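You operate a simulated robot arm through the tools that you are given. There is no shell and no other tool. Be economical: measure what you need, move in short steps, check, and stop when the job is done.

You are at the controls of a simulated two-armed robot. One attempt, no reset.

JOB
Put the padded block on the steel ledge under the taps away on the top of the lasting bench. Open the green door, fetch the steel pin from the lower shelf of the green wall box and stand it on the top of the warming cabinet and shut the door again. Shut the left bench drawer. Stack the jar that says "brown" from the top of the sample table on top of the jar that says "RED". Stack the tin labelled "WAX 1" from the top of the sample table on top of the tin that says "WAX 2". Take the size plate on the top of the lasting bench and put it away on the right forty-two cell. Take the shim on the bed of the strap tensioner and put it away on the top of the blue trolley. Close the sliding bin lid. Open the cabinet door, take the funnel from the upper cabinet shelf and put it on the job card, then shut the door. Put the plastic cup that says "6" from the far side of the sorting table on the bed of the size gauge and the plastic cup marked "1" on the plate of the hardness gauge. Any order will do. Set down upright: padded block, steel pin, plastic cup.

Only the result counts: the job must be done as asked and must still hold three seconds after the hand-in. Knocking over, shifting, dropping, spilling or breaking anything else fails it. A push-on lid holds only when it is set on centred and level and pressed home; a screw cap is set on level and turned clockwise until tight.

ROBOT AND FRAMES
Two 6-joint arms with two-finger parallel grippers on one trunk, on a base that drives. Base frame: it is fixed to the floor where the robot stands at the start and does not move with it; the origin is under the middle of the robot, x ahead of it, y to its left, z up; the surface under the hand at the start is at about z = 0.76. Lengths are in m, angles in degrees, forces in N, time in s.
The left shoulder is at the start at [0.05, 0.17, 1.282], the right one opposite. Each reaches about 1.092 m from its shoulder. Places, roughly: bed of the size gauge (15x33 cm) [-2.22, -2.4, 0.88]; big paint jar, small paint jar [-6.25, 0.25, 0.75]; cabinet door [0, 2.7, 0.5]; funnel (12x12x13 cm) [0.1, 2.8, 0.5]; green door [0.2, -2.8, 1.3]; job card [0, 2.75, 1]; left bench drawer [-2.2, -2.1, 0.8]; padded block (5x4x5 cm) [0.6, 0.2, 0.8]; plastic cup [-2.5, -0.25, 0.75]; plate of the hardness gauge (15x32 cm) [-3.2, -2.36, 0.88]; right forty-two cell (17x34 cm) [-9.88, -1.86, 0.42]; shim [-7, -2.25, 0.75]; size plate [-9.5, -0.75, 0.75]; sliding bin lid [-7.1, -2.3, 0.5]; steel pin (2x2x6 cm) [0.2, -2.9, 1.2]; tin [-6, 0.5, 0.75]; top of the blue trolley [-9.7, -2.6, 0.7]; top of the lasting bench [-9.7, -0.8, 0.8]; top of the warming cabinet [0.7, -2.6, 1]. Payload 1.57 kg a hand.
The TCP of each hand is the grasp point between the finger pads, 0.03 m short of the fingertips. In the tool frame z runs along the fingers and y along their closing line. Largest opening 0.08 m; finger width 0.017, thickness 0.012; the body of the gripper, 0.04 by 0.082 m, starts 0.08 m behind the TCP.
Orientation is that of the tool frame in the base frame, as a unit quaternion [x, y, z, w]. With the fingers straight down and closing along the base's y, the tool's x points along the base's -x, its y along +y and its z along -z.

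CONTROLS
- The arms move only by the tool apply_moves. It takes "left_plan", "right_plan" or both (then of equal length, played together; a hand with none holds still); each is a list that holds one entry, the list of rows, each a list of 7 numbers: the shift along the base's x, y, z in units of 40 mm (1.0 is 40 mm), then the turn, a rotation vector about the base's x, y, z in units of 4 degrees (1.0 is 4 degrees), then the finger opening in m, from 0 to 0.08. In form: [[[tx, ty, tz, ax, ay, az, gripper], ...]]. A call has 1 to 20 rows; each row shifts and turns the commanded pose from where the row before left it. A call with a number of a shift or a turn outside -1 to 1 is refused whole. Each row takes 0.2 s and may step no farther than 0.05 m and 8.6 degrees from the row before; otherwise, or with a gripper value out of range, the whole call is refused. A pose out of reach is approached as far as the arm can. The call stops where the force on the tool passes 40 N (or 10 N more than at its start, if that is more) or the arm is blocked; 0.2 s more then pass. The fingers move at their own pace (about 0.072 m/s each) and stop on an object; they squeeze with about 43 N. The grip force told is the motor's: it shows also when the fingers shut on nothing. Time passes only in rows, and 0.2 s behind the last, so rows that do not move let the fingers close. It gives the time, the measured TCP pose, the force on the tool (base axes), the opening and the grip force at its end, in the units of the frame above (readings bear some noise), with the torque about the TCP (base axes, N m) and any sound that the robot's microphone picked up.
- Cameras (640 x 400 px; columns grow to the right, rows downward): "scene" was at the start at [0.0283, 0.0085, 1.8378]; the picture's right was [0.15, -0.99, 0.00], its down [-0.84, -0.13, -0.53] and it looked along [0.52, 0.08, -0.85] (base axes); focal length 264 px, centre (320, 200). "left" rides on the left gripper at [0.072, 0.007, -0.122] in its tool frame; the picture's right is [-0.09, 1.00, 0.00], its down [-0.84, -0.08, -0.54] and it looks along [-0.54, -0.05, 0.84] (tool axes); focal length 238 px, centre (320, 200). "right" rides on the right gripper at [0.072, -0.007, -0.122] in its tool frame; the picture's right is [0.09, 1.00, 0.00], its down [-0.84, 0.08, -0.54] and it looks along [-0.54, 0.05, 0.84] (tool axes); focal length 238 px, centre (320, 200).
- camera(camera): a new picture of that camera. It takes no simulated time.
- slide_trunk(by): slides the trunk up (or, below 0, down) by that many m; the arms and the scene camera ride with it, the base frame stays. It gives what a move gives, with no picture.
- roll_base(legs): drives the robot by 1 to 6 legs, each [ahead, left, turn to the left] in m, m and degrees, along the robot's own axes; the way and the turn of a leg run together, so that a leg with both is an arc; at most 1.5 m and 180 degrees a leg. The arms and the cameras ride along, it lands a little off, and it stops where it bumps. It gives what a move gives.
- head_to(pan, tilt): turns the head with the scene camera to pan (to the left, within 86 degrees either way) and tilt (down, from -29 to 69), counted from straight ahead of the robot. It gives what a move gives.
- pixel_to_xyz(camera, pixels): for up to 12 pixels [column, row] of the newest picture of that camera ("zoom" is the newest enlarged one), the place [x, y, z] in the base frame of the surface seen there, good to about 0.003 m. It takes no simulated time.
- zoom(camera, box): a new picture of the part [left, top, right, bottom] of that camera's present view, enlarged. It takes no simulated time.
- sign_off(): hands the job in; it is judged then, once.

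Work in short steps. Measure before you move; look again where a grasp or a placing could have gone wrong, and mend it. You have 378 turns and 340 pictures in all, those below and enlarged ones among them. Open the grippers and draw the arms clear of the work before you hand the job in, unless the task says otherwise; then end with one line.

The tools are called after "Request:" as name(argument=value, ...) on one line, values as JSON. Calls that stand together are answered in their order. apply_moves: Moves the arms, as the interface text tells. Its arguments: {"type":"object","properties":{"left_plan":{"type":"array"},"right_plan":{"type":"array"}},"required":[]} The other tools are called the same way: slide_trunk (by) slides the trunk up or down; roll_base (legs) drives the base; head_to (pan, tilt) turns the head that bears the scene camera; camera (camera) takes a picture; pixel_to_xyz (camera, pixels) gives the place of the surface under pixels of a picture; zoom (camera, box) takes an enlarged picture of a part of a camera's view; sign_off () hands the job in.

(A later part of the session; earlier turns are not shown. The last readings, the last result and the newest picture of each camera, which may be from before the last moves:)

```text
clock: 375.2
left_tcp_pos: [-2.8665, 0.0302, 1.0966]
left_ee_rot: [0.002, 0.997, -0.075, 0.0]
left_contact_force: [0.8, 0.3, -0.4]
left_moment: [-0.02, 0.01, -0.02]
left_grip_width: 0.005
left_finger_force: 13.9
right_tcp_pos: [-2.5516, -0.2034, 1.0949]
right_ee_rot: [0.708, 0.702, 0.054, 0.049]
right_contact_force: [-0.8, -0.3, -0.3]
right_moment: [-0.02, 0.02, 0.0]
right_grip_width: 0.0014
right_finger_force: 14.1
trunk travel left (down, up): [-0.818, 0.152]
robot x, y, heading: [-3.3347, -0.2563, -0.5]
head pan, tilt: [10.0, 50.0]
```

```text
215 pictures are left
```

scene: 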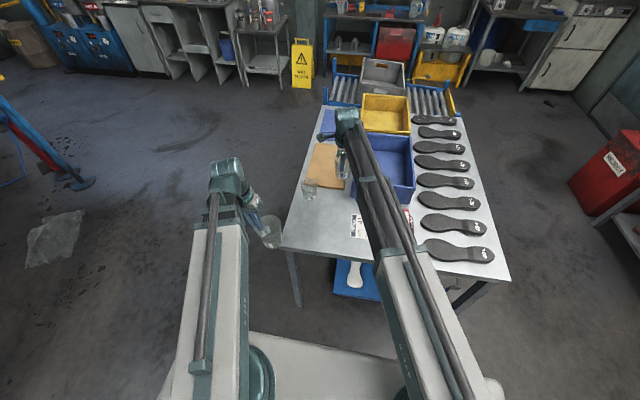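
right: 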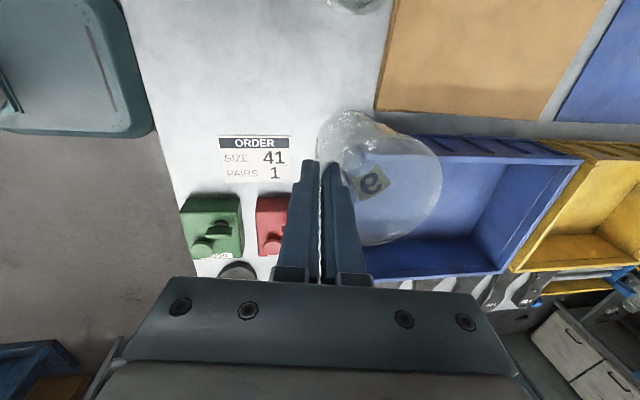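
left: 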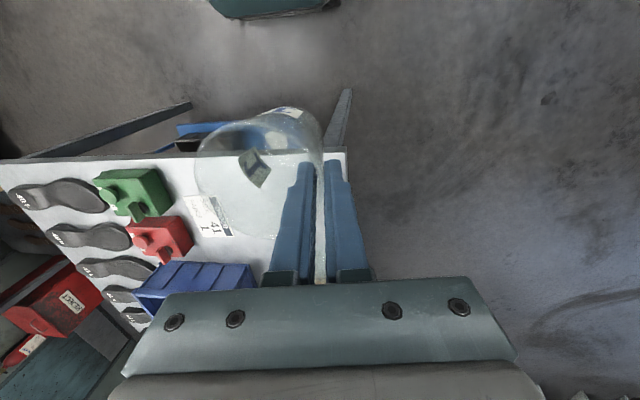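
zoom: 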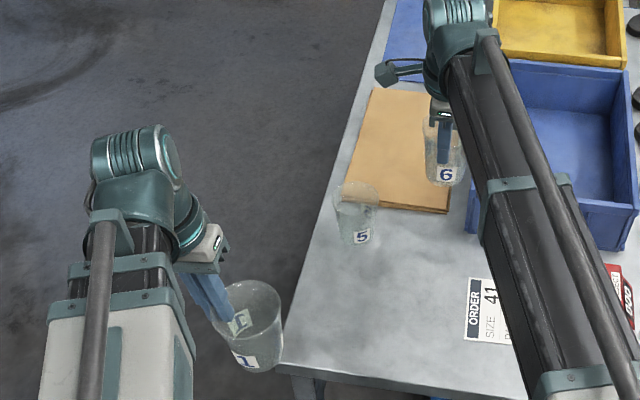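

Both are held well. I retract the right arm, then drive to the hardness gauge facing the bench.

Request:
apply_moves(right_plan=[[[-0.9, -0.5, 0, 0, 0, 0, 0], [-0.9, -0.5, 0, 0, 0, 0, 0], [-0.9, -0.5, 0, 0, 0, 0, 0], [-0.9, -0.5, 0, 0, 0, 0, 0], [-0.9, -0.5, 0, 0, 0, 0, 0], [-0.9, -0.5, 0, 0, 0, 0, 0], [-0.9, -0.5, 0, 0, 0, 0, 0], [-0.9, -0.5, 0, 0, 0, 0, 0]]])

Request:
roll_base(legs=[[-0.35, 0, 0], [0, 0, -89.5], [1.25, 0, 0], [0, 0.3, 0]])

Request:
head_to(pan=0, tilt=45)

Request:
camera(camera="scene")

```text
clock: 377.0
left_tcp_pos: [-2.866, 0.0293, 1.0949]
left_ee_rot: [0.003, 0.997, -0.075, 0.001]
left_contact_force: [0.6, -0.3, 0.6]
left_moment: [-0.03, -0.03, -0.01]
left_grip_width: 0.0048
left_finger_force: 14.1
right_tcp_pos: [-2.8435, -0.3619, 1.0956]
right_ee_rot: [0.709, 0.702, 0.053, 0.05]
right_contact_force: [0.2, 0.1, 0.1]
right_moment: [0.0, -0.02, -0.02]
right_grip_width: 0.0016
right_finger_force: 14.0
trunk travel left (down, up): [-0.818, 0.152]
robot x, y, heading: [-3.3307, -0.2544, -0.3]
head pan, tilt: [10.0, 50.0]
```

```text
clock: 390.7
left_tcp_pos: [-3.0972, -1.9766, 1.0955]
left_ee_rot: [0.702, 0.708, -0.054, -0.053]
left_contact_force: [0.5, -0.4, -0.3]
left_moment: [-0.01, 0.02, -0.03]
left_grip_width: 0.0046
left_finger_force: 14.1
right_tcp_pos: [-3.4868, -2.0074, 1.0955]
right_ee_rot: [0.997, 0.004, 0.003, 0.072]
right_contact_force: [0.2, -1.2, 0.5]
right_moment: [-0.01, -0.01, -0.02]
right_grip_width: 0.0017
right_finger_force: 13.7
trunk travel left (down, up): [-0.818, 0.152]
robot x, y, heading: [-3.3902, -1.5129, -89.7]
head pan, tilt: [10.0, 50.0]
```

```text
clock: 391.4
left_tcp_pos: [-3.0989, -1.9751, 1.0957]
left_ee_rot: [0.702, 0.709, -0.054, -0.052]
left_contact_force: [-0.2, 0.0, 0.0]
left_moment: [-0.01, 0.0, 0.01]
left_grip_width: 0.0045
left_finger_force: 13.7
right_tcp_pos: [-3.4876, -2.0057, 1.0958]
right_ee_rot: [0.997, 0.003, 0.004, 0.072]
right_contact_force: [-0.6, 0.1, 0.4]
right_moment: [0.02, -0.01, -0.02]
right_grip_width: 0.0016
right_finger_force: 13.8
trunk travel left (down, up): [-0.818, 0.152]
robot x, y, heading: [-3.3865, -1.5119, -89.7]
head pan, tilt: [0.0, 45.0]
```

```text
214 pictures are left
```

scene: 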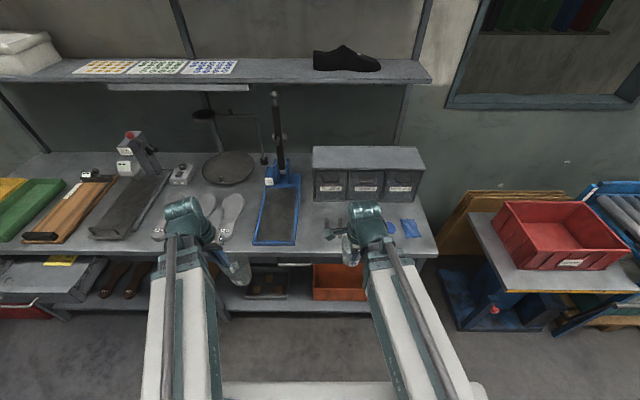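

I zoom on the blue plate with post and the other stations to identify the hardness gauge and size gauge.

Request:
zoom(camera="scene", box=[200, 80, 360, 260])

Request:
zoom(camera="scene", box=[0, 120, 200, 250])

Request:
pixel_to_xyz(camera="scene", pixels=[[275, 210], [260, 240], [293, 242], [268, 188], [298, 185], [275, 165], [130, 205], [90, 195], [60, 215], [230, 215], [100, 180], [275, 225]])

```text
2.22 times, centred on (280, 170) of scene
```

zoom: 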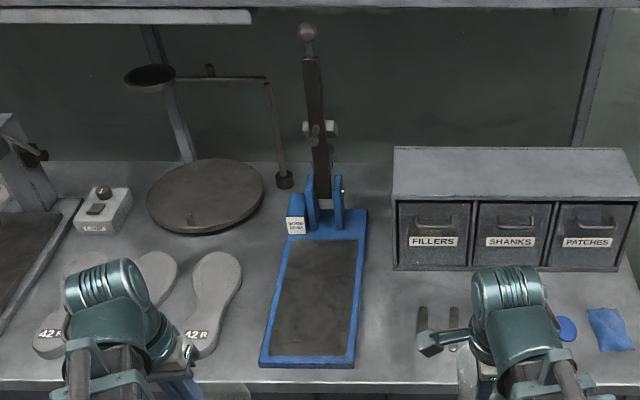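

```text
3.08 times, centred on (100, 185) of scene
```

zoom: 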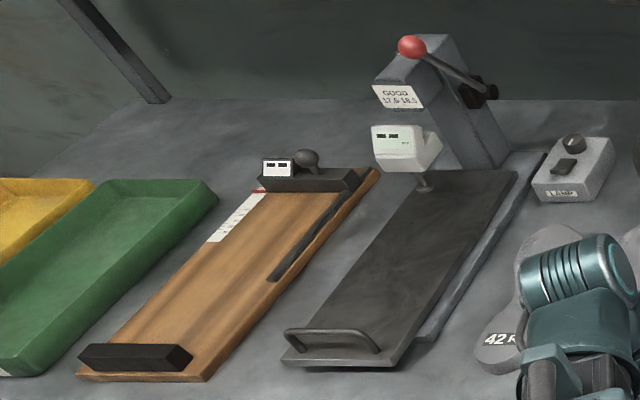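

```text
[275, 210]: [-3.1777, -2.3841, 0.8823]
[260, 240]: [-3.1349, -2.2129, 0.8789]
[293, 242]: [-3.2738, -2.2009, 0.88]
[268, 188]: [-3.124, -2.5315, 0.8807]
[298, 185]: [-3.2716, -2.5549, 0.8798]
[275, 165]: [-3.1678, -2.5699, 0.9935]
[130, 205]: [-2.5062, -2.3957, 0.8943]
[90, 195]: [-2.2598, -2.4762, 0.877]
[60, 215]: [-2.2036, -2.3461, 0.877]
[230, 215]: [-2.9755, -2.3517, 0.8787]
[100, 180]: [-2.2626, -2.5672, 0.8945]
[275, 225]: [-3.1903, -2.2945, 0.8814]
```

The blue plate is the hardness gauge; the wooden board at (-2.22,-2.4) is the size gauge. I carry cup 1 over the blue plate's middle.

Request:
apply_moves(left_plan=[[[-0.14, -0.95, 0, 0, 0, 0, 0], [-0.14, -0.95, 0, 0, 0, 0, 0], [-0.14, -0.95, 0, 0, 0, 0, 0], [-0.14, -0.95, 0, 0, 0, 0, 0], [-0.14, -0.95, 0, 0, 0, 0, 0], [-0.14, -0.95, 0, 0, 0, 0, 0], [-0.14, -0.95, 0, 0, 0, 0, 0], [-0.14, -0.95, 0, 0, 0, 0, 0], [-0.14, -0.95, 0, 0, 0, 0, 0], [-0.14, -0.95, 0, 0, 0, 0, 0], [0, 0, 0, 0, 0, 0, 0]]])

Request:
slide_trunk(by=-0.09)

Request:
zoom(camera="scene", box=[210, 110, 370, 230])

Request:
camera(camera="left")

```text
clock: 393.8
left_tcp_pos: [-3.1545, -2.3578, 1.0962]
left_ee_rot: [0.702, 0.708, -0.054, -0.052]
left_contact_force: [-0.2, -0.2, -0.3]
left_moment: [-0.01, 0.02, 0.03]
left_grip_width: 0.0043
left_finger_force: 14.4
right_tcp_pos: [-3.4885, -2.0037, 1.0955]
right_ee_rot: [0.997, 0.004, 0.005, 0.072]
right_contact_force: [0.7, 0.0, -0.6]
right_moment: [-0.01, -0.01, 0.0]
right_grip_width: 0.0011
right_finger_force: 14.0
trunk travel left (down, up): [-0.818, 0.152]
robot x, y, heading: [-3.3921, -1.5142, -89.7]
head pan, tilt: [0.0, 45.0]
```

```text
clock: 395.1
left_tcp_pos: [-3.1543, -2.3575, 1.0046]
left_ee_rot: [0.702, 0.708, -0.055, -0.051]
left_contact_force: [0.4, -1.3, 0.6]
left_moment: [0.03, -0.01, 0.0]
left_grip_width: 0.0041
left_finger_force: 13.9
right_tcp_pos: [-3.4888, -2.0055, 1.0057]
right_ee_rot: [0.997, 0.004, 0.004, 0.072]
right_contact_force: [0.1, 0.5, 0.0]
right_moment: [-0.01, -0.01, -0.03]
right_grip_width: 0.0015
right_finger_force: 13.7
trunk travel left (down, up): [-0.728, 0.242]
robot x, y, heading: [-3.391, -1.5159, -89.3]
head pan, tilt: [0.0, 45.0]
```

```text
3.33 times, centred on (290, 170) of scene
```

zoom: 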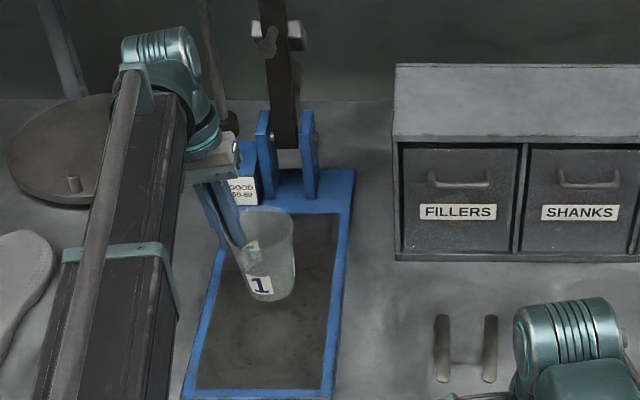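

```text
210 pictures are left
```

left: 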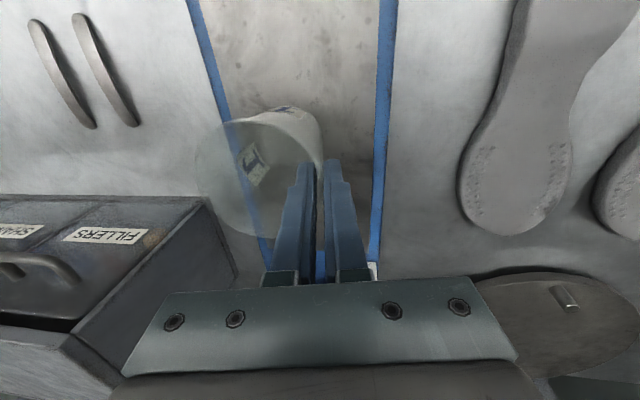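

I lower cup 1 toward the plate in small steps, watching the force.

Request:
slide_trunk(by=-0.022)

Request:
zoom(camera="scene", box=[250, 140, 330, 200])

Request:
slide_trunk(by=-0.004)

```text
clock: 395.8
left_tcp_pos: [-3.1536, -2.3583, 0.9843]
left_ee_rot: [0.702, 0.708, -0.054, -0.052]
left_contact_force: [0.4, -0.6, 0.3]
left_moment: [-0.02, -0.02, 0.01]
left_grip_width: 0.0045
left_finger_force: 13.8
right_tcp_pos: [-3.4882, -2.0058, 0.9831]
right_ee_rot: [0.997, 0.004, 0.004, 0.073]
right_contact_force: [-0.6, 0.4, 0.3]
right_moment: [0.01, 0.0, -0.03]
right_grip_width: 0.0013
right_finger_force: 13.6
trunk travel left (down, up): [-0.706, 0.264]
robot x, y, heading: [-3.3871, -1.5145, -89.5]
head pan, tilt: [0.0, 45.0]
```

```text
6.67 times, centred on (290, 170) of scene
```

zoom: 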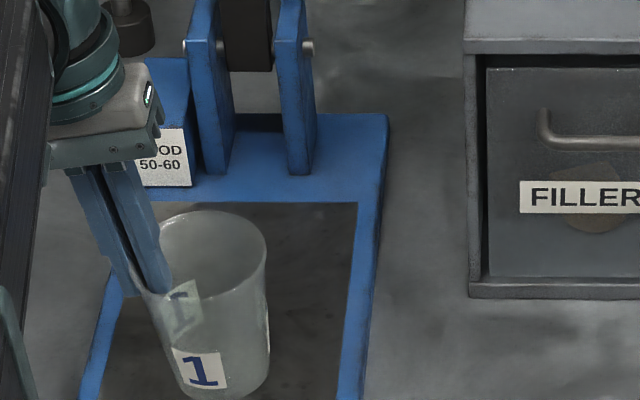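

```text
clock: 396.3
left_tcp_pos: [-3.1533, -2.358, 0.9792]
left_ee_rot: [0.702, 0.708, -0.053, -0.052]
left_contact_force: [-0.7, -1.5, 0.3]
left_moment: [-0.04, 0.0, 0.02]
left_grip_width: 0.0047
left_finger_force: 13.8
right_tcp_pos: [-3.4882, -2.0055, 0.9792]
right_ee_rot: [0.997, 0.004, 0.004, 0.072]
right_contact_force: [0.3, 0.7, -0.8]
right_moment: [0.0, 0.03, -0.01]
right_grip_width: 0.0015
right_finger_force: 13.8
trunk travel left (down, up): [-0.702, 0.268]
robot x, y, heading: [-3.3905, -1.5157, -89.5]
head pan, tilt: [0.0, 45.0]
```

Continue lowering gently to contact.

Request:
slide_trunk(by=-0.003)

Request:
slide_trunk(by=-0.003)

```text
clock: 396.8
left_tcp_pos: [-3.155, -2.3569, 0.9755]
left_ee_rot: [0.702, 0.708, -0.053, -0.052]
left_contact_force: [0.5, 0.3, 2.1]
left_moment: [0.04, 0.0, 0.0]
left_grip_width: 0.0041
left_finger_force: 13.9
right_tcp_pos: [-3.4875, -2.0063, 0.9761]
right_ee_rot: [0.997, 0.003, 0.003, 0.073]
right_contact_force: [0.1, 0.1, 0.7]
right_moment: [0.0, 0.0, -0.01]
right_grip_width: 0.0015
right_finger_force: 13.9
trunk travel left (down, up): [-0.699, 0.271]
robot x, y, heading: [-3.3936, -1.5149, -89.9]
head pan, tilt: [0.0, 45.0]
```

```text
clock: 397.3
left_tcp_pos: [-3.1545, -2.3574, 0.9742]
left_ee_rot: [0.702, 0.709, -0.055, -0.052]
left_contact_force: [-1.0, -0.3, 6.8]
left_moment: [0.06, 0.19, 0.03]
left_grip_width: 0.0038
left_finger_force: 14.1
right_tcp_pos: [-3.4881, -2.0051, 0.9738]
right_ee_rot: [0.997, 0.003, 0.003, 0.072]
right_contact_force: [-0.3, 0.5, -0.1]
right_moment: [0.01, -0.01, -0.03]
right_grip_width: 0.0016
right_finger_force: 13.6
trunk travel left (down, up): [-0.696, 0.274]
robot x, y, heading: [-3.3897, -1.5124, -89.9]
head pan, tilt: [0.0, 45.0]
```

Contact. I open and rise.

Request:
apply_moves(left_plan=[[[0, 0, 0, 0, 0, 0, 0.012], [0, 0, 0, 0, 0, 0, 0.03], [0, 0, 0, 0, 0, 0, 0.03]]])

Request:
slide_trunk(by=0.12)

Request:
zoom(camera="scene", box=[230, 130, 350, 230])

Request:
camera(camera="left")

```text
clock: 398.1
left_tcp_pos: [-3.1537, -2.358, 0.9726]
left_ee_rot: [0.702, 0.709, -0.053, -0.053]
left_contact_force: [0.2, 0.2, 0.9]
left_moment: [-0.03, -0.05, -0.02]
left_grip_width: 0.03
left_finger_force: 0.2
right_tcp_pos: [-3.4878, -2.0045, 0.9721]
right_ee_rot: [0.997, 0.004, 0.004, 0.072]
right_contact_force: [-0.4, 0.3, 0.0]
right_moment: [-0.01, -0.02, 0.01]
right_grip_width: 0.0012
right_finger_force: 14.3
trunk travel left (down, up): [-0.696, 0.274]
robot x, y, heading: [-3.3891, -1.5112, -89.6]
head pan, tilt: [0.0, 45.0]
```

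```text
clock: 399.6
left_tcp_pos: [-3.1533, -2.3579, 1.0933]
left_ee_rot: [0.702, 0.709, -0.054, -0.052]
left_contact_force: [0.5, 0.6, -0.2]
left_moment: [-0.01, -0.02, -0.01]
left_grip_width: 0.0298
left_finger_force: 0.0
right_tcp_pos: [-3.4882, -2.0054, 1.0925]
right_ee_rot: [0.997, 0.003, 0.004, 0.072]
right_contact_force: [-0.3, 0.2, -0.2]
right_moment: [0.03, -0.02, -0.02]
right_grip_width: 0.0015
right_finger_force: 14.1
trunk travel left (down, up): [-0.816, 0.154]
robot x, y, heading: [-3.386, -1.5108, -89.6]
head pan, tilt: [0.0, 45.0]
```

```text
4.00 times, centred on (290, 180) of scene
```

zoom: 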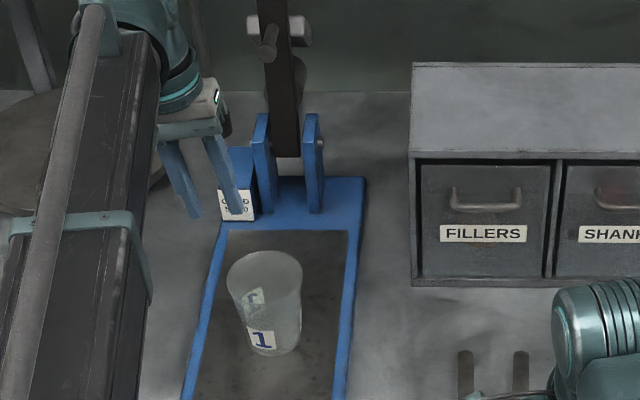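

```text
207 pictures are left
```

left: 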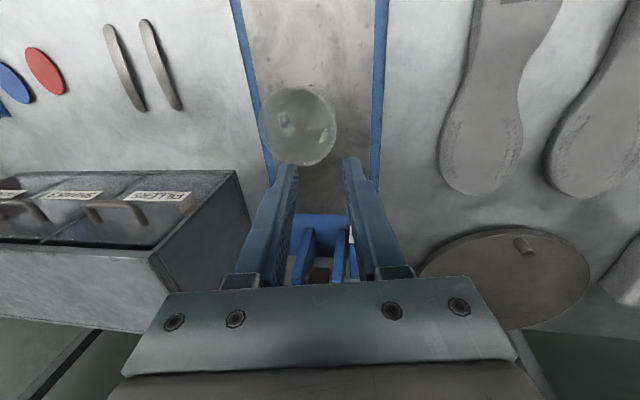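

Cup 1 stands upright on the plate. I retract the left arm and measure the open drawer before moving along.

Request:
apply_moves(left_plan=[[[0, 1, 0, 0, 0, 0, 0.02], [0, 1, 0, 0, 0, 0, 0.02], [0, 1, 0, 0, 0, 0, 0.02], [0, 1, 0, 0, 0, 0, 0.02], [0, 1, 0, 0, 0, 0, 0.02], [0, 1, 0, 0, 0, 0, 0.02], [0, 1, 0, 0, 0, 0, 0.02], [0, 1, 0, 0, 0, 0, 0.02], [0, 1, 0, 0, 0, 0, 0.02]]])

Request:
head_to(pan=45, tilt=40)

Request:
camera(camera="scene")

```text
clock: 401.6
left_tcp_pos: [-3.1555, -1.9957, 1.0926]
left_ee_rot: [0.702, 0.708, -0.054, -0.053]
left_contact_force: [-0.4, -0.4, 0.5]
left_moment: [0.01, 0.01, 0.02]
left_grip_width: 0.0199
left_finger_force: 0.1
right_tcp_pos: [-3.4884, -2.0038, 1.0934]
right_ee_rot: [0.997, 0.004, 0.004, 0.072]
right_contact_force: [0.4, 0.7, -0.7]
right_moment: [0.01, 0.06, 0.0]
right_grip_width: 0.0016
right_finger_force: 13.7
trunk travel left (down, up): [-0.816, 0.154]
robot x, y, heading: [-3.3896, -1.5148, -89.4]
head pan, tilt: [0.0, 45.0]
```

```text
clock: 402.7
left_tcp_pos: [-3.156, -1.9979, 1.0938]
left_ee_rot: [0.702, 0.708, -0.054, -0.052]
left_contact_force: [0.2, -1.7, -0.4]
left_moment: [-0.01, 0.0, -0.01]
left_grip_width: 0.0201
left_finger_force: 0.1
right_tcp_pos: [-3.4879, -2.0067, 1.0932]
right_ee_rot: [0.997, 0.005, 0.003, 0.072]
right_contact_force: [-0.2, -0.9, 0.2]
right_moment: [-0.01, 0.02, 0.04]
right_grip_width: 0.0016
right_finger_force: 14.1
trunk travel left (down, up): [-0.816, 0.154]
robot x, y, heading: [-3.3897, -1.5099, -89.5]
head pan, tilt: [45.0, 40.0]
```

```text
206 pictures are left
```

scene: 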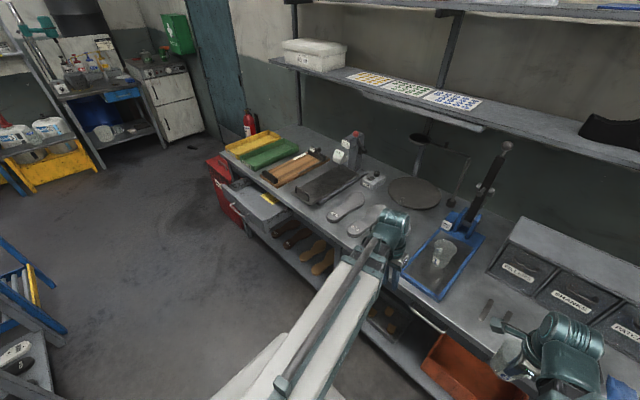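

Request:
zoom(camera="scene", box=[195, 120, 355, 270])

Request:
pixel_to_xyz(camera="scene", pixels=[[222, 185], [248, 215], [290, 215], [235, 200], [260, 205], [280, 175], [315, 153], [240, 235], [225, 165]])

```text
2.67 times, centred on (275, 195) of scene
```

zoom: 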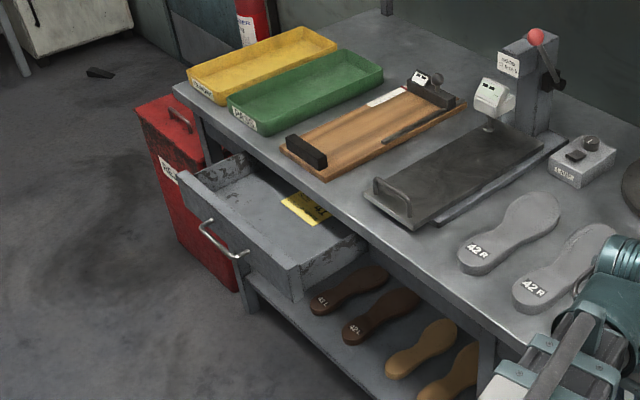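

```text
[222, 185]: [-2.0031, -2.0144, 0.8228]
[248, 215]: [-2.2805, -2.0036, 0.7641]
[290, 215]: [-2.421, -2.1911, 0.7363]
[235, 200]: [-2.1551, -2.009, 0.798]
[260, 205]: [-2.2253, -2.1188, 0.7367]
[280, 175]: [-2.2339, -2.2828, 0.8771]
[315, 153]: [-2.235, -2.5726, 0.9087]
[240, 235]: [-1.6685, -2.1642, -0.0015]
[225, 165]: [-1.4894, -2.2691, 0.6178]
```

The drawer sticks out to y≈-2.0, clear of my base. I first place cup 6: strafe left 1.35 m.

Request:
roll_base(legs=[[0, 1.35, -0.5]])

Request:
head_to(pan=-5, tilt=48)

Request:
camera(camera="scene")

```text
clock: 409.7
left_tcp_pos: [-1.7695, -1.9907, 1.0933]
left_ee_rot: [0.703, 0.707, -0.053, -0.053]
left_contact_force: [0.5, 1.1, 0.7]
left_moment: [-0.02, -0.02, 0.04]
left_grip_width: 0.0199
left_finger_force: 0.0
right_tcp_pos: [-2.1021, -1.9955, 1.0938]
right_ee_rot: [0.997, 0.002, 0.003, 0.072]
right_contact_force: [0.4, -0.5, 0.4]
right_moment: [0.0, -0.02, 0.0]
right_grip_width: 0.0016
right_finger_force: 14.6
trunk travel left (down, up): [-0.816, 0.154]
robot x, y, heading: [-2.0027, -1.5053, -89.8]
head pan, tilt: [45.0, 40.0]
```

```text
clock: 410.8
left_tcp_pos: [-1.7697, -1.9905, 1.0933]
left_ee_rot: [0.703, 0.707, -0.054, -0.053]
left_contact_force: [0.9, -0.1, -0.2]
left_moment: [-0.02, 0.01, 0.02]
left_grip_width: 0.0199
left_finger_force: 0.0
right_tcp_pos: [-2.1022, -1.996, 1.0937]
right_ee_rot: [0.997, 0.003, 0.004, 0.073]
right_contact_force: [-1.2, 0.0, -0.6]
right_moment: [0.01, -0.02, -0.01]
right_grip_width: 0.0016
right_finger_force: 14.2
trunk travel left (down, up): [-0.816, 0.154]
robot x, y, heading: [-2.0015, -1.5033, -89.8]
head pan, tilt: [-5.0, 48.0]
```

```text
204 pictures are left
```

scene: 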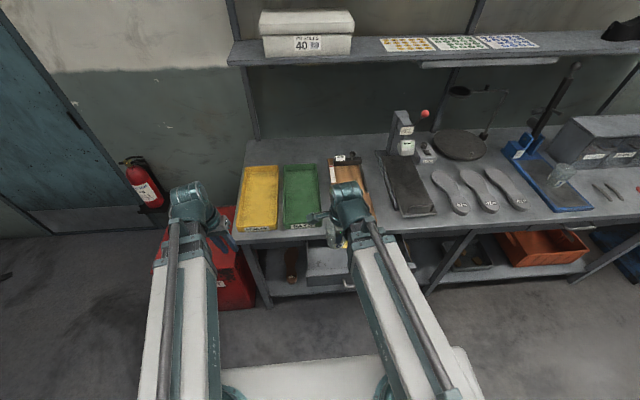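

I zoom onto the wooden gauge and measure its bed.

Request:
zoom(camera="scene", box=[310, 140, 406, 220])

Request:
pixel_to_xyz(camera="zoom", pixels=[[210, 150], [230, 190], [170, 140], [250, 140], [120, 110], [215, 110], [260, 220], [280, 190], [180, 180], [240, 170]])

```text
5.00 times, centred on (358, 180) of scene
```

zoom: 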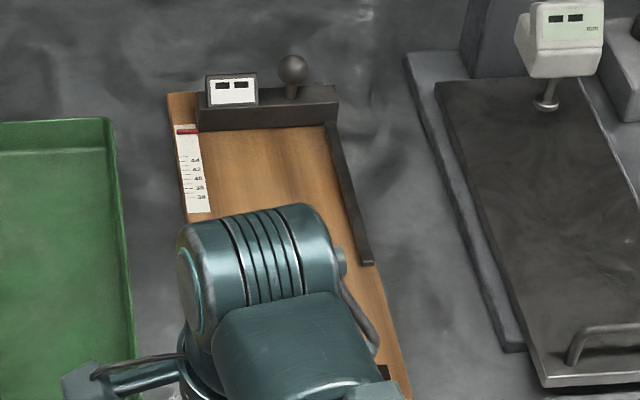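

```text
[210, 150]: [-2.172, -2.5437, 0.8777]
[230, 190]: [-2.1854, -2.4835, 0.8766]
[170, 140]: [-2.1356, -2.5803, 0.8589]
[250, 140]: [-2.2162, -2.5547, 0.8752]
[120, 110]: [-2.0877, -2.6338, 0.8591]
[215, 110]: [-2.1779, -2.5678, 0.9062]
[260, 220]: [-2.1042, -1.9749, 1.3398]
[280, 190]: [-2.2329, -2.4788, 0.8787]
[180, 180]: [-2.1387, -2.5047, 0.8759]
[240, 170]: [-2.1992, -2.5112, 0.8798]
```

Free bed centre is about (-2.21, -2.40). I carry cup 6 there.

Request:
apply_moves(right_plan=[[[-0.27, -0.91, 0, 0, 0, 0, 0], [-0.27, -0.91, 0, 0, 0, 0, 0], [-0.27, -0.91, 0, 0, 0, 0, 0], [-0.27, -0.91, 0, 0, 0, 0, 0], [-0.27, -0.91, 0, 0, 0, 0, 0], [-0.27, -0.91, 0, 0, 0, 0, 0], [-0.27, -0.91, 0, 0, 0, 0, 0], [-0.27, -0.91, 0, 0, 0, 0, 0], [-0.27, -0.91, 0, 0, 0, 0, 0], [-0.27, -0.91, 0, 0, 0, 0, 0], [0, 0, 0, 0, 0, 0, 0]]])

Request:
slide_trunk(by=-0.1)

Request:
zoom(camera="scene", box=[310, 100, 406, 180])

Request:
camera(camera="right")

```text
clock: 413.2
left_tcp_pos: [-1.7698, -1.9889, 1.0926]
left_ee_rot: [0.704, 0.707, -0.054, -0.051]
left_contact_force: [-0.1, -0.1, 0.2]
left_moment: [0.0, -0.03, 0.0]
left_grip_width: 0.0196
left_finger_force: 0.2
right_tcp_pos: [-2.2073, -2.3594, 1.0928]
right_ee_rot: [0.997, 0.002, 0.004, 0.072]
right_contact_force: [-0.5, 0.2, 0.5]
right_moment: [-0.04, 0.0, -0.01]
right_grip_width: 0.0018
right_finger_force: 13.8
trunk travel left (down, up): [-0.816, 0.154]
robot x, y, heading: [-2.0025, -1.5043, -89.3]
head pan, tilt: [-5.0, 48.0]
```

```text
clock: 414.6
left_tcp_pos: [-1.7701, -1.9898, 0.9934]
left_ee_rot: [0.703, 0.707, -0.053, -0.053]
left_contact_force: [0.4, -0.5, -0.2]
left_moment: [-0.01, -0.02, 0.01]
left_grip_width: 0.0199
left_finger_force: 0.0
right_tcp_pos: [-2.2091, -2.3585, 0.9925]
right_ee_rot: [0.997, 0.003, 0.004, 0.072]
right_contact_force: [-0.4, -0.9, -0.3]
right_moment: [0.02, -0.03, 0.03]
right_grip_width: 0.0016
right_finger_force: 13.8
trunk travel left (down, up): [-0.716, 0.254]
robot x, y, heading: [-2.0042, -1.5083, -89.7]
head pan, tilt: [-5.0, 48.0]
```

```text
5.00 times, centred on (358, 140) of scene
```

zoom: 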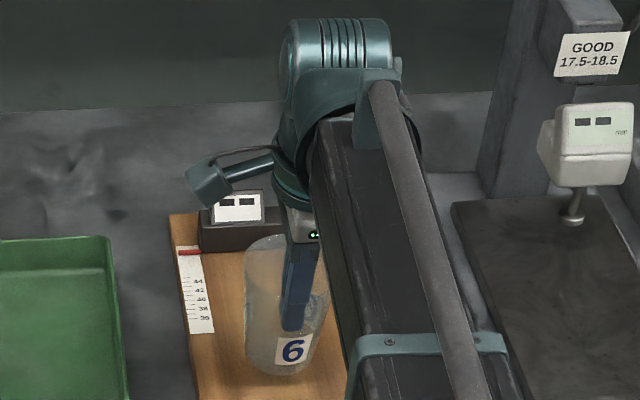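

```text
201 pictures are left
```

right: 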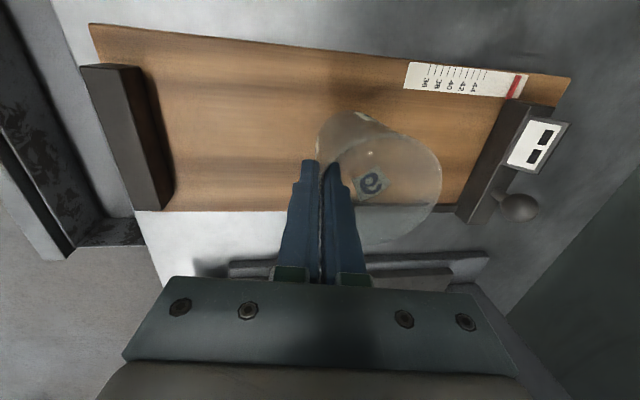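

Well over the wood. I shift 1 cm away from the rail and lower.

Request:
apply_moves(right_plan=[[[0.22, 0, 0, 0, 0, 0, 0], [0, 0, 0, 0, 0, 0, 0]]])

Request:
slide_trunk(by=-0.015)

Request:
slide_trunk(by=-0.004)

```text
clock: 415.2
left_tcp_pos: [-1.7707, -1.99, 0.9937]
left_ee_rot: [0.703, 0.707, -0.054, -0.052]
left_contact_force: [0.3, 0.2, 0.0]
left_moment: [0.01, 0.01, 0.0]
left_grip_width: 0.0201
left_finger_force: 0.0
right_tcp_pos: [-2.1995, -2.3588, 0.994]
right_ee_rot: [0.997, 0.002, 0.003, 0.073]
right_contact_force: [-0.3, 0.5, 0.1]
right_moment: [0.0, -0.03, -0.01]
right_grip_width: 0.0014
right_finger_force: 14.2
trunk travel left (down, up): [-0.716, 0.254]
robot x, y, heading: [-2.0019, -1.5054, -89.4]
head pan, tilt: [-5.0, 48.0]
```

```text
clock: 415.8
left_tcp_pos: [-1.7694, -1.9892, 0.9786]
left_ee_rot: [0.703, 0.707, -0.053, -0.053]
left_contact_force: [0.2, -0.5, 1.2]
left_moment: [0.01, -0.05, -0.01]
left_grip_width: 0.0201
left_finger_force: 0.1
right_tcp_pos: [-2.1998, -2.3594, 0.9777]
right_ee_rot: [0.997, 0.002, 0.005, 0.073]
right_contact_force: [0.1, -0.1, 0.2]
right_moment: [-0.01, -0.02, 0.0]
right_grip_width: 0.0015
right_finger_force: 14.2
trunk travel left (down, up): [-0.701, 0.269]
robot x, y, heading: [-2.0019, -1.5052, -89.6]
head pan, tilt: [-5.0, 48.0]
```

```text
clock: 416.3
left_tcp_pos: [-1.7685, -1.9904, 0.9745]
left_ee_rot: [0.704, 0.707, -0.053, -0.052]
left_contact_force: [0.7, 0.3, 0.3]
left_moment: [0.0, 0.02, 0.01]
left_grip_width: 0.0199
left_finger_force: 0.0
right_tcp_pos: [-2.2001, -2.359, 0.9735]
right_ee_rot: [0.997, 0.002, 0.003, 0.073]
right_contact_force: [-0.7, 0.1, -0.1]
right_moment: [0.03, 0.0, 0.02]
right_grip_width: 0.0013
right_finger_force: 13.7
trunk travel left (down, up): [-0.697, 0.273]
robot x, y, heading: [-2.0028, -1.5039, -89.8]
head pan, tilt: [-5.0, 48.0]
```

Not touching yet; two more small steps.

Request:
slide_trunk(by=-0.003)

Request:
slide_trunk(by=-0.003)

```text
clock: 416.9
left_tcp_pos: [-1.7689, -1.9898, 0.9715]
left_ee_rot: [0.704, 0.707, -0.054, -0.052]
left_contact_force: [-0.2, 0.2, 0.6]
left_moment: [-0.02, -0.03, 0.08]
left_grip_width: 0.0201
left_finger_force: 0.1
right_tcp_pos: [-2.1983, -2.3596, 0.9723]
right_ee_rot: [0.997, 0.002, 0.003, 0.073]
right_contact_force: [0.9, -0.2, 7.3]
right_moment: [-0.16, 0.05, 0.01]
right_grip_width: 0.0016
right_finger_force: 13.7
trunk travel left (down, up): [-0.694, 0.276]
robot x, y, heading: [-2.0022, -1.5052, -89.4]
head pan, tilt: [-5.0, 48.0]
```

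```text
clock: 417.4
left_tcp_pos: [-1.7683, -1.9902, 0.9699]
left_ee_rot: [0.703, 0.707, -0.055, -0.051]
left_contact_force: [0.2, -0.2, -0.7]
left_moment: [-0.01, 0.02, 0.03]
left_grip_width: 0.0203
left_finger_force: 0.1
right_tcp_pos: [-2.1996, -2.3581, 0.969]
right_ee_rot: [0.997, 0.003, 0.003, 0.073]
right_contact_force: [0.6, -0.6, 17.3]
right_moment: [-0.35, 0.04, 0.06]
right_grip_width: 0.002
right_finger_force: 13.4
trunk travel left (down, up): [-0.691, 0.279]
robot x, y, heading: [-2.0001, -1.5029, -89.8]
head pan, tilt: [-5.0, 48.0]
```

Contact. I ease 2 mm, open and rise.

Request:
slide_trunk(by=0.003)

Request:
apply_moves(right_plan=[[[0, 0, 0, 0, 0, 0, 0.01], [0, 0, 0, 0, 0, 0, 0.03], [0, 0, 0, 0, 0, 0, 0.03]]])

Request:
slide_trunk(by=0.12)

Request:
camera(camera="right")

Request:
zoom(camera="scene", box=[310, 110, 406, 190])

```text
clock: 417.9
left_tcp_pos: [-1.7702, -1.9901, 0.9709]
left_ee_rot: [0.703, 0.707, -0.054, -0.052]
left_contact_force: [-0.3, -1.1, -1.0]
left_moment: [0.0, -0.01, 0.0]
left_grip_width: 0.0197
left_finger_force: 0.1
right_tcp_pos: [-2.2005, -2.3595, 0.9703]
right_ee_rot: [0.997, 0.002, 0.003, 0.072]
right_contact_force: [0.3, 0.1, -0.1]
right_moment: [0.03, -0.01, -0.01]
right_grip_width: 0.0017
right_finger_force: 14.0
trunk travel left (down, up): [-0.694, 0.276]
robot x, y, heading: [-2.0029, -1.5045, -89.6]
head pan, tilt: [-5.0, 48.0]
```

```text
clock: 418.7
left_tcp_pos: [-1.7693, -1.9902, 0.9713]
left_ee_rot: [0.704, 0.706, -0.054, -0.052]
left_contact_force: [-0.4, 0.2, -0.9]
left_moment: [0.01, 0.0, -0.03]
left_grip_width: 0.0202
left_finger_force: 0.1
right_tcp_pos: [-2.1989, -2.3602, 0.972]
right_ee_rot: [0.997, 0.002, 0.004, 0.073]
right_contact_force: [0.4, 0.3, -0.7]
right_moment: [0.0, 0.01, 0.02]
right_grip_width: 0.0301
right_finger_force: 0.1
trunk travel left (down, up): [-0.694, 0.276]
robot x, y, heading: [-1.9999, -1.5073, -89.6]
head pan, tilt: [-5.0, 48.0]
```

```text
clock: 420.2
left_tcp_pos: [-1.7693, -1.989, 1.0904]
left_ee_rot: [0.704, 0.707, -0.054, -0.052]
left_contact_force: [0.3, -0.2, 0.0]
left_moment: [0.02, -0.02, 0.02]
left_grip_width: 0.02
left_finger_force: 0.1
right_tcp_pos: [-2.1994, -2.3601, 1.0915]
right_ee_rot: [0.997, 0.001, 0.004, 0.072]
right_contact_force: [-0.2, -0.3, -1.0]
right_moment: [0.01, -0.01, -0.03]
right_grip_width: 0.0302
right_finger_force: 0.1
trunk travel left (down, up): [-0.814, 0.156]
robot x, y, heading: [-1.9974, -1.5042, -89.7]
head pan, tilt: [-5.0, 48.0]
```

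```text
200 pictures are left
```

right: 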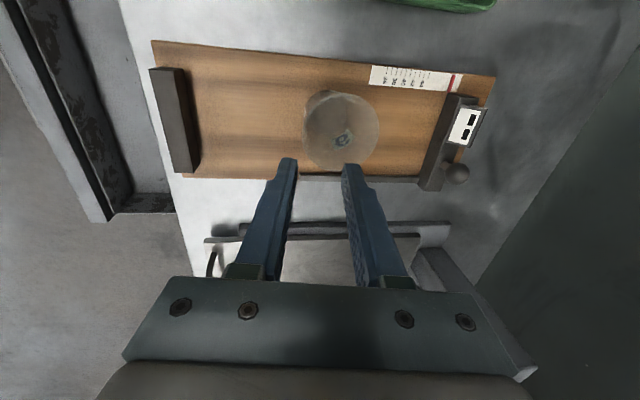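

```text
5.00 times, centred on (358, 150) of scene
```

zoom: 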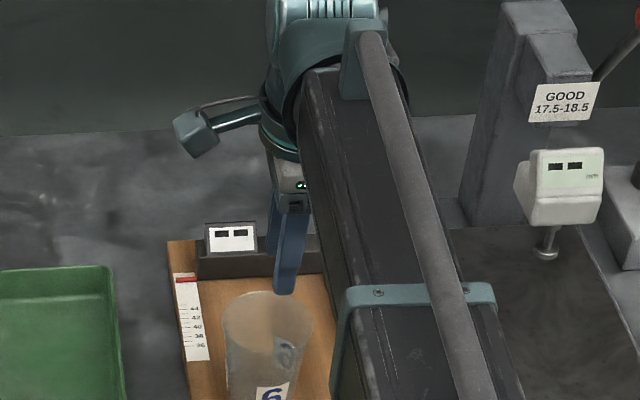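

Cup 6 stands on the bed. I retract the right arm, back off, and look at the drawer.

Request:
apply_moves(right_plan=[[[0, 1, 0, 0, 0, 0, 0], [0, 1, 0, 0, 0, 0, 0], [0, 1, 0, 0, 0, 0, 0], [0, 1, 0, 0, 0, 0, 0], [0, 1, 0, 0, 0, 0, 0], [0, 1, 0, 0, 0, 0, 0], [0, 1, 0, 0, 0, 0, 0], [0, 1, 0, 0, 0, 0, 0], [0, 1, 0, 0, 0, 0, 0]]])

Request:
roll_base(legs=[[-0.35, 0, 0]])

Request:
slide_trunk(by=-0.3)

Request:
camera(camera="scene")

```text
clock: 422.2
left_tcp_pos: [-1.7702, -1.9877, 1.0912]
left_ee_rot: [0.703, 0.708, -0.054, -0.053]
left_contact_force: [-0.2, -0.3, -0.5]
left_moment: [0.01, 0.0, 0.01]
left_grip_width: 0.0201
left_finger_force: 0.1
right_tcp_pos: [-2.1991, -1.9971, 1.0912]
right_ee_rot: [0.997, 0.002, 0.004, 0.073]
right_contact_force: [-0.1, -0.7, -0.8]
right_moment: [0.0, -0.02, -0.04]
right_grip_width: 0.0002
right_finger_force: 21.1
trunk travel left (down, up): [-0.814, 0.156]
robot x, y, heading: [-2.0053, -1.5047, -89.2]
head pan, tilt: [-5.0, 48.0]
```

```text
clock: 424.6
left_tcp_pos: [-1.7745, -1.6502, 1.0915]
left_ee_rot: [0.705, 0.705, -0.055, -0.052]
left_contact_force: [0.0, 0.2, 1.2]
left_moment: [0.01, -0.03, -0.01]
left_grip_width: 0.02
left_finger_force: 0.0
right_tcp_pos: [-2.2012, -1.6563, 1.0919]
right_ee_rot: [0.997, 0.0, 0.003, 0.072]
right_contact_force: [0.1, -0.4, -0.2]
right_moment: [-0.03, 0.01, 0.0]
right_grip_width: 0.0002
right_finger_force: 21.3
trunk travel left (down, up): [-0.814, 0.156]
robot x, y, heading: [-2.0013, -1.163, -90.2]
head pan, tilt: [-5.0, 48.0]
stopped in leg 1: the robot was blocked; the commanded pose is now the measured one
```

```text
clock: 427.6
left_tcp_pos: [-1.7736, -1.6506, 0.7916]
left_ee_rot: [0.705, 0.705, -0.054, -0.053]
left_contact_force: [-0.7, -0.2, -0.2]
left_moment: [0.03, 0.03, 0.0]
left_grip_width: 0.02
left_finger_force: 0.1
right_tcp_pos: [-2.2024, -1.6583, 0.7908]
right_ee_rot: [0.997, 0.0, 0.004, 0.073]
right_contact_force: [-0.1, 0.2, -0.1]
right_moment: [0.03, 0.01, 0.0]
right_grip_width: 0.0
right_finger_force: 22.0
trunk travel left (down, up): [-0.514, 0.456]
robot x, y, heading: [-2.0025, -1.1641, -90.0]
head pan, tilt: [-5.0, 48.0]
```

```text
198 pictures are left
```

scene: 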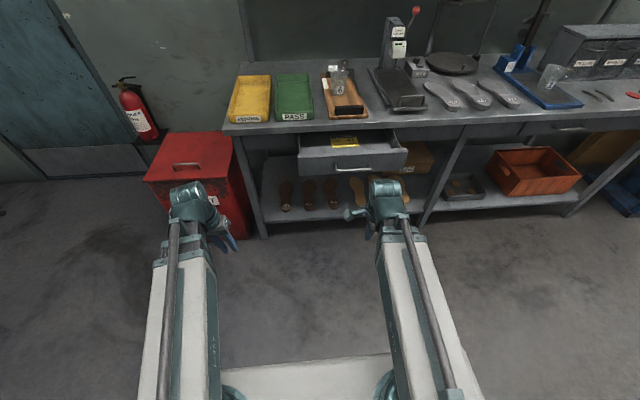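

The rear touched the sorting table; I step forward slightly and measure the drawer handle.

Request:
pixel_to_xyz(camera="scene", pixels=[[353, 170], [353, 160], [340, 171], [365, 169], [320, 165], [390, 158], [353, 155], [280, 140], [420, 135]])

Request:
roll_base(legs=[[0.03, 0, 0]])

Request:
zoom(camera="scene", box=[290, 110, 418, 190])

Request:
pixel_to_xyz(camera="zoom", pixels=[[315, 305], [290, 305], [345, 300], [200, 270], [320, 230], [320, 280]])

```text
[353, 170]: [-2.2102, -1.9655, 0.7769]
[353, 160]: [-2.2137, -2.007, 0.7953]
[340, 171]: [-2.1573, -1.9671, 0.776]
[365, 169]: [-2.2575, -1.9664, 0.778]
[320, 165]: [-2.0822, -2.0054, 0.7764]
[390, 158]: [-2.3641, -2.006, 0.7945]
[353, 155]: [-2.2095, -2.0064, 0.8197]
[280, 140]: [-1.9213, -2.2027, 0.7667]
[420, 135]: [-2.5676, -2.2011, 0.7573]
```

```text
clock: 428.5
left_tcp_pos: [-1.7734, -1.6806, 0.791]
left_ee_rot: [0.705, 0.705, -0.054, -0.053]
left_contact_force: [0.3, -0.1, 0.1]
left_moment: [-0.03, 0.04, -0.04]
left_grip_width: 0.0201
left_finger_force: 0.0
right_tcp_pos: [-2.2021, -1.688, 0.7914]
right_ee_rot: [0.997, -0.001, 0.003, 0.072]
right_contact_force: [-0.2, 0.3, -0.7]
right_moment: [0.0, -0.01, 0.01]
right_grip_width: 0.0
right_finger_force: 21.7
trunk travel left (down, up): [-0.514, 0.456]
robot x, y, heading: [-2.0079, -1.1979, -90.0]
head pan, tilt: [-5.0, 48.0]
```

```text
5.00 times, centred on (354, 150) of scene
```

zoom: 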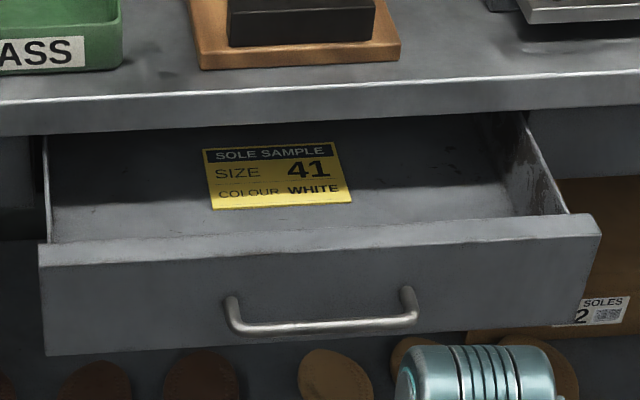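

```text
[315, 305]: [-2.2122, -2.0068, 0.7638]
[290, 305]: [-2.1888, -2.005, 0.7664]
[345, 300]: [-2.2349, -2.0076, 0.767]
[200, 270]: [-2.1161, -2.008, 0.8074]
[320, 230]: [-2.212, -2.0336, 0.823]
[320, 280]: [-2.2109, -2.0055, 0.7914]
```

Handle bar at y≈-1.966, z≈0.777; the closed front is y≈-2.20. I lower and turn the right hand to point forward.

Request:
slide_trunk(by=-0.226)

Request:
apply_moves(right_plan=[[[0, 0.3, 0, -1, 0, 0, 0], [0, 0.3, 0, -1, 0, 0, 0], [0, 0, 0, -1, 0, 0, 0], [0, 0, 0, -1, 0, 0, 0], [0, 0, 0, -1, 0, 0, 0], [0, 0, 0, -1, 0, 0, 0], [0, 0, 0, -1, 0, 0, 0], [0, 0, 0, -1, 0, 0, 0], [0, 0, 0, -1, 0, 0, 0], [0, 0, 0, -1, 0, 0, 0], [0, 0, 0, -1, 0, 0, 0], [0, 0, 0, -1, 0, 0, 0], [0, 0, 0, -1, 0, 0, 0], [0, 0, 0, -1, 0, 0, 0], [0, 0, 0, -1, 0, 0, 0], [0, 0, 0, -1, 0, 0, 0], [0, 0, 0, -1, 0, 0, 0], [0, 0, 0, -1, 0, 0, 0], [0, 0, 0, -1, 0, 0, 0], [0, 0, 0, -1, 0, 0, 0]]])

Request:
camera(camera="right")

```text
clock: 430.9
left_tcp_pos: [-1.774, -1.6814, 0.565]
left_ee_rot: [0.705, 0.705, -0.054, -0.051]
left_contact_force: [0.6, 0.0, 0.2]
left_moment: [0.0, 0.0, 0.03]
left_grip_width: 0.0201
left_finger_force: 0.0
right_tcp_pos: [-2.2033, -1.6881, 0.5645]
right_ee_rot: [0.997, -0.001, 0.003, 0.072]
right_contact_force: [-0.4, -1.0, 0.1]
right_moment: [0.0, 0.0, 0.0]
right_grip_width: 0.0
right_finger_force: 21.1
trunk travel left (down, up): [-0.288, 0.682]
robot x, y, heading: [-2.0047, -1.1938, -90.0]
head pan, tilt: [-5.0, 48.0]
```

```text
clock: 435.1
left_tcp_pos: [-1.7737, -1.6812, 0.565]
left_ee_rot: [0.705, 0.705, -0.053, -0.053]
left_contact_force: [0.2, -0.3, -0.8]
left_moment: [0.02, 0.0, 0.01]
left_grip_width: 0.0202
left_finger_force: 0.1
right_tcp_pos: [-2.2218, -1.8685, 0.7678]
right_ee_rot: [0.728, 0.003, 0.006, 0.685]
right_contact_force: [-0.8, -1.0, -0.6]
right_moment: [-0.01, -0.01, 0.01]
right_grip_width: 0.0003
right_finger_force: 20.7
right hand out of reach, approached as far as the arm can: row 1, 2, 3, 4, 5, 6, 7, 8, 9, 10, 11, 12, 13, 14, 15, 16, 17, 18, 19, 20
trunk travel left (down, up): [-0.288, 0.682]
robot x, y, heading: [-2.0003, -1.1927, -90.2]
head pan, tilt: [-5.0, 48.0]
```

```text
196 pictures are left
```

right: 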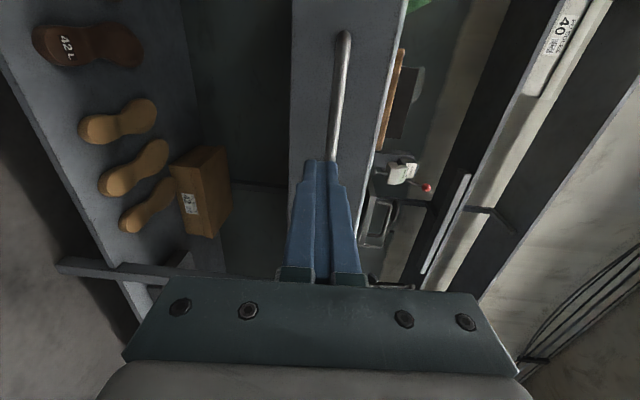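

Aligned with the bar; I raise 9 mm and push along -y.

Request:
slide_trunk(by=0.009)

Request:
apply_moves(right_plan=[[[0, -0.5, 0, 0, 0, 0, 0], [0, -0.5, 0, 0, 0, 0, 0], [0, -0.5, 0, 0, 0, 0, 0], [0, -0.5, 0, 0, 0, 0, 0], [0, -0.5, 0, 0, 0, 0, 0], [0, -0.5, 0, 0, 0, 0, 0], [0, -0.5, 0, 0, 0, 0, 0], [0, -0.5, 0, 0, 0, 0, 0], [0, -0.5, 0, 0, 0, 0, 0], [0, -0.5, 0, 0, 0, 0, 0]]])

Request:
camera(camera="scene")

```text
clock: 435.6
left_tcp_pos: [-1.7737, -1.681, 0.5745]
left_ee_rot: [0.705, 0.705, -0.053, -0.052]
left_contact_force: [0.3, -0.4, 0.2]
left_moment: [0.0, -0.02, 0.0]
left_grip_width: 0.0201
left_finger_force: 0.1
right_tcp_pos: [-2.2215, -1.8676, 0.7781]
right_ee_rot: [0.728, 0.004, 0.004, 0.685]
right_contact_force: [0.4, 0.3, 0.0]
right_moment: [0.02, 0.01, -0.02]
right_grip_width: 0.0
right_finger_force: 20.9
trunk travel left (down, up): [-0.297, 0.673]
robot x, y, heading: [-2.0018, -1.1928, -89.9]
head pan, tilt: [-5.0, 48.0]
```

```text
clock: 437.9
left_tcp_pos: [-1.7744, -1.681, 0.5744]
left_ee_rot: [0.705, 0.705, -0.054, -0.053]
left_contact_force: [0.0, -0.2, 0.0]
left_moment: [0.03, 0.03, -0.02]
left_grip_width: 0.02
left_finger_force: 0.0
right_tcp_pos: [-2.2199, -2.0689, 0.7788]
right_ee_rot: [0.729, 0.003, 0.005, 0.684]
right_contact_force: [0.0, 0.1, -0.4]
right_moment: [0.0, 0.02, -0.05]
right_grip_width: 0.0
right_finger_force: 21.1
trunk travel left (down, up): [-0.297, 0.673]
robot x, y, heading: [-2.0035, -1.1938, -90.2]
head pan, tilt: [-5.0, 48.0]
```

```text
195 pictures are left
```

scene: 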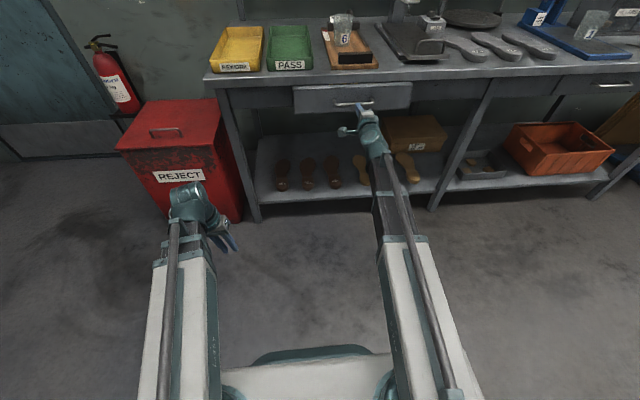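

It moved most of the way. I push on until it stops.

Request:
apply_moves(right_plan=[[[0, -0.4, 0, 0, 0, 0, 0], [0, -0.4, 0, 0, 0, 0, 0], [0, -0.4, 0, 0, 0, 0, 0], [0, -0.4, 0, 0, 0, 0, 0], [0, -0.4, 0, 0, 0, 0, 0], [0, -0.4, 0, 0, 0, 0, 0]]])

Request:
zoom(camera="scene", box=[270, 60, 430, 160])

```text
clock: 438.9
left_tcp_pos: [-1.7739, -1.6805, 0.5742]
left_ee_rot: [0.706, 0.704, -0.054, -0.053]
left_contact_force: [0.2, -0.1, 0.0]
left_moment: [-0.02, 0.01, -0.01]
left_grip_width: 0.0201
left_finger_force: 0.1
right_tcp_pos: [-2.2218, -2.127, 0.7778]
right_ee_rot: [0.729, 0.004, 0.006, 0.684]
right_contact_force: [0.6, 7.0, 3.0]
right_moment: [-0.06, 0.03, -0.02]
right_grip_width: 0.0002
right_finger_force: 21.1
trunk travel left (down, up): [-0.297, 0.673]
robot x, y, heading: [-2.0052, -1.1936, -90.2]
head pan, tilt: [-5.0, 48.0]
stopped in row 5 (right hand): the force on the tool passed its limit at 63 N (the readings are from after the stop); the commanded pose is now the measured one
```

```text
4.00 times, centred on (350, 110) of scene
```

zoom: 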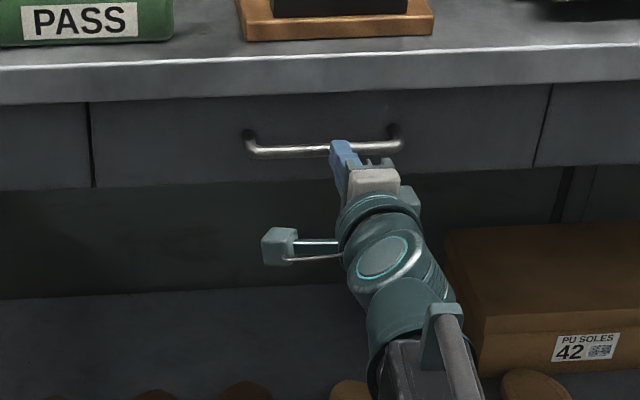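

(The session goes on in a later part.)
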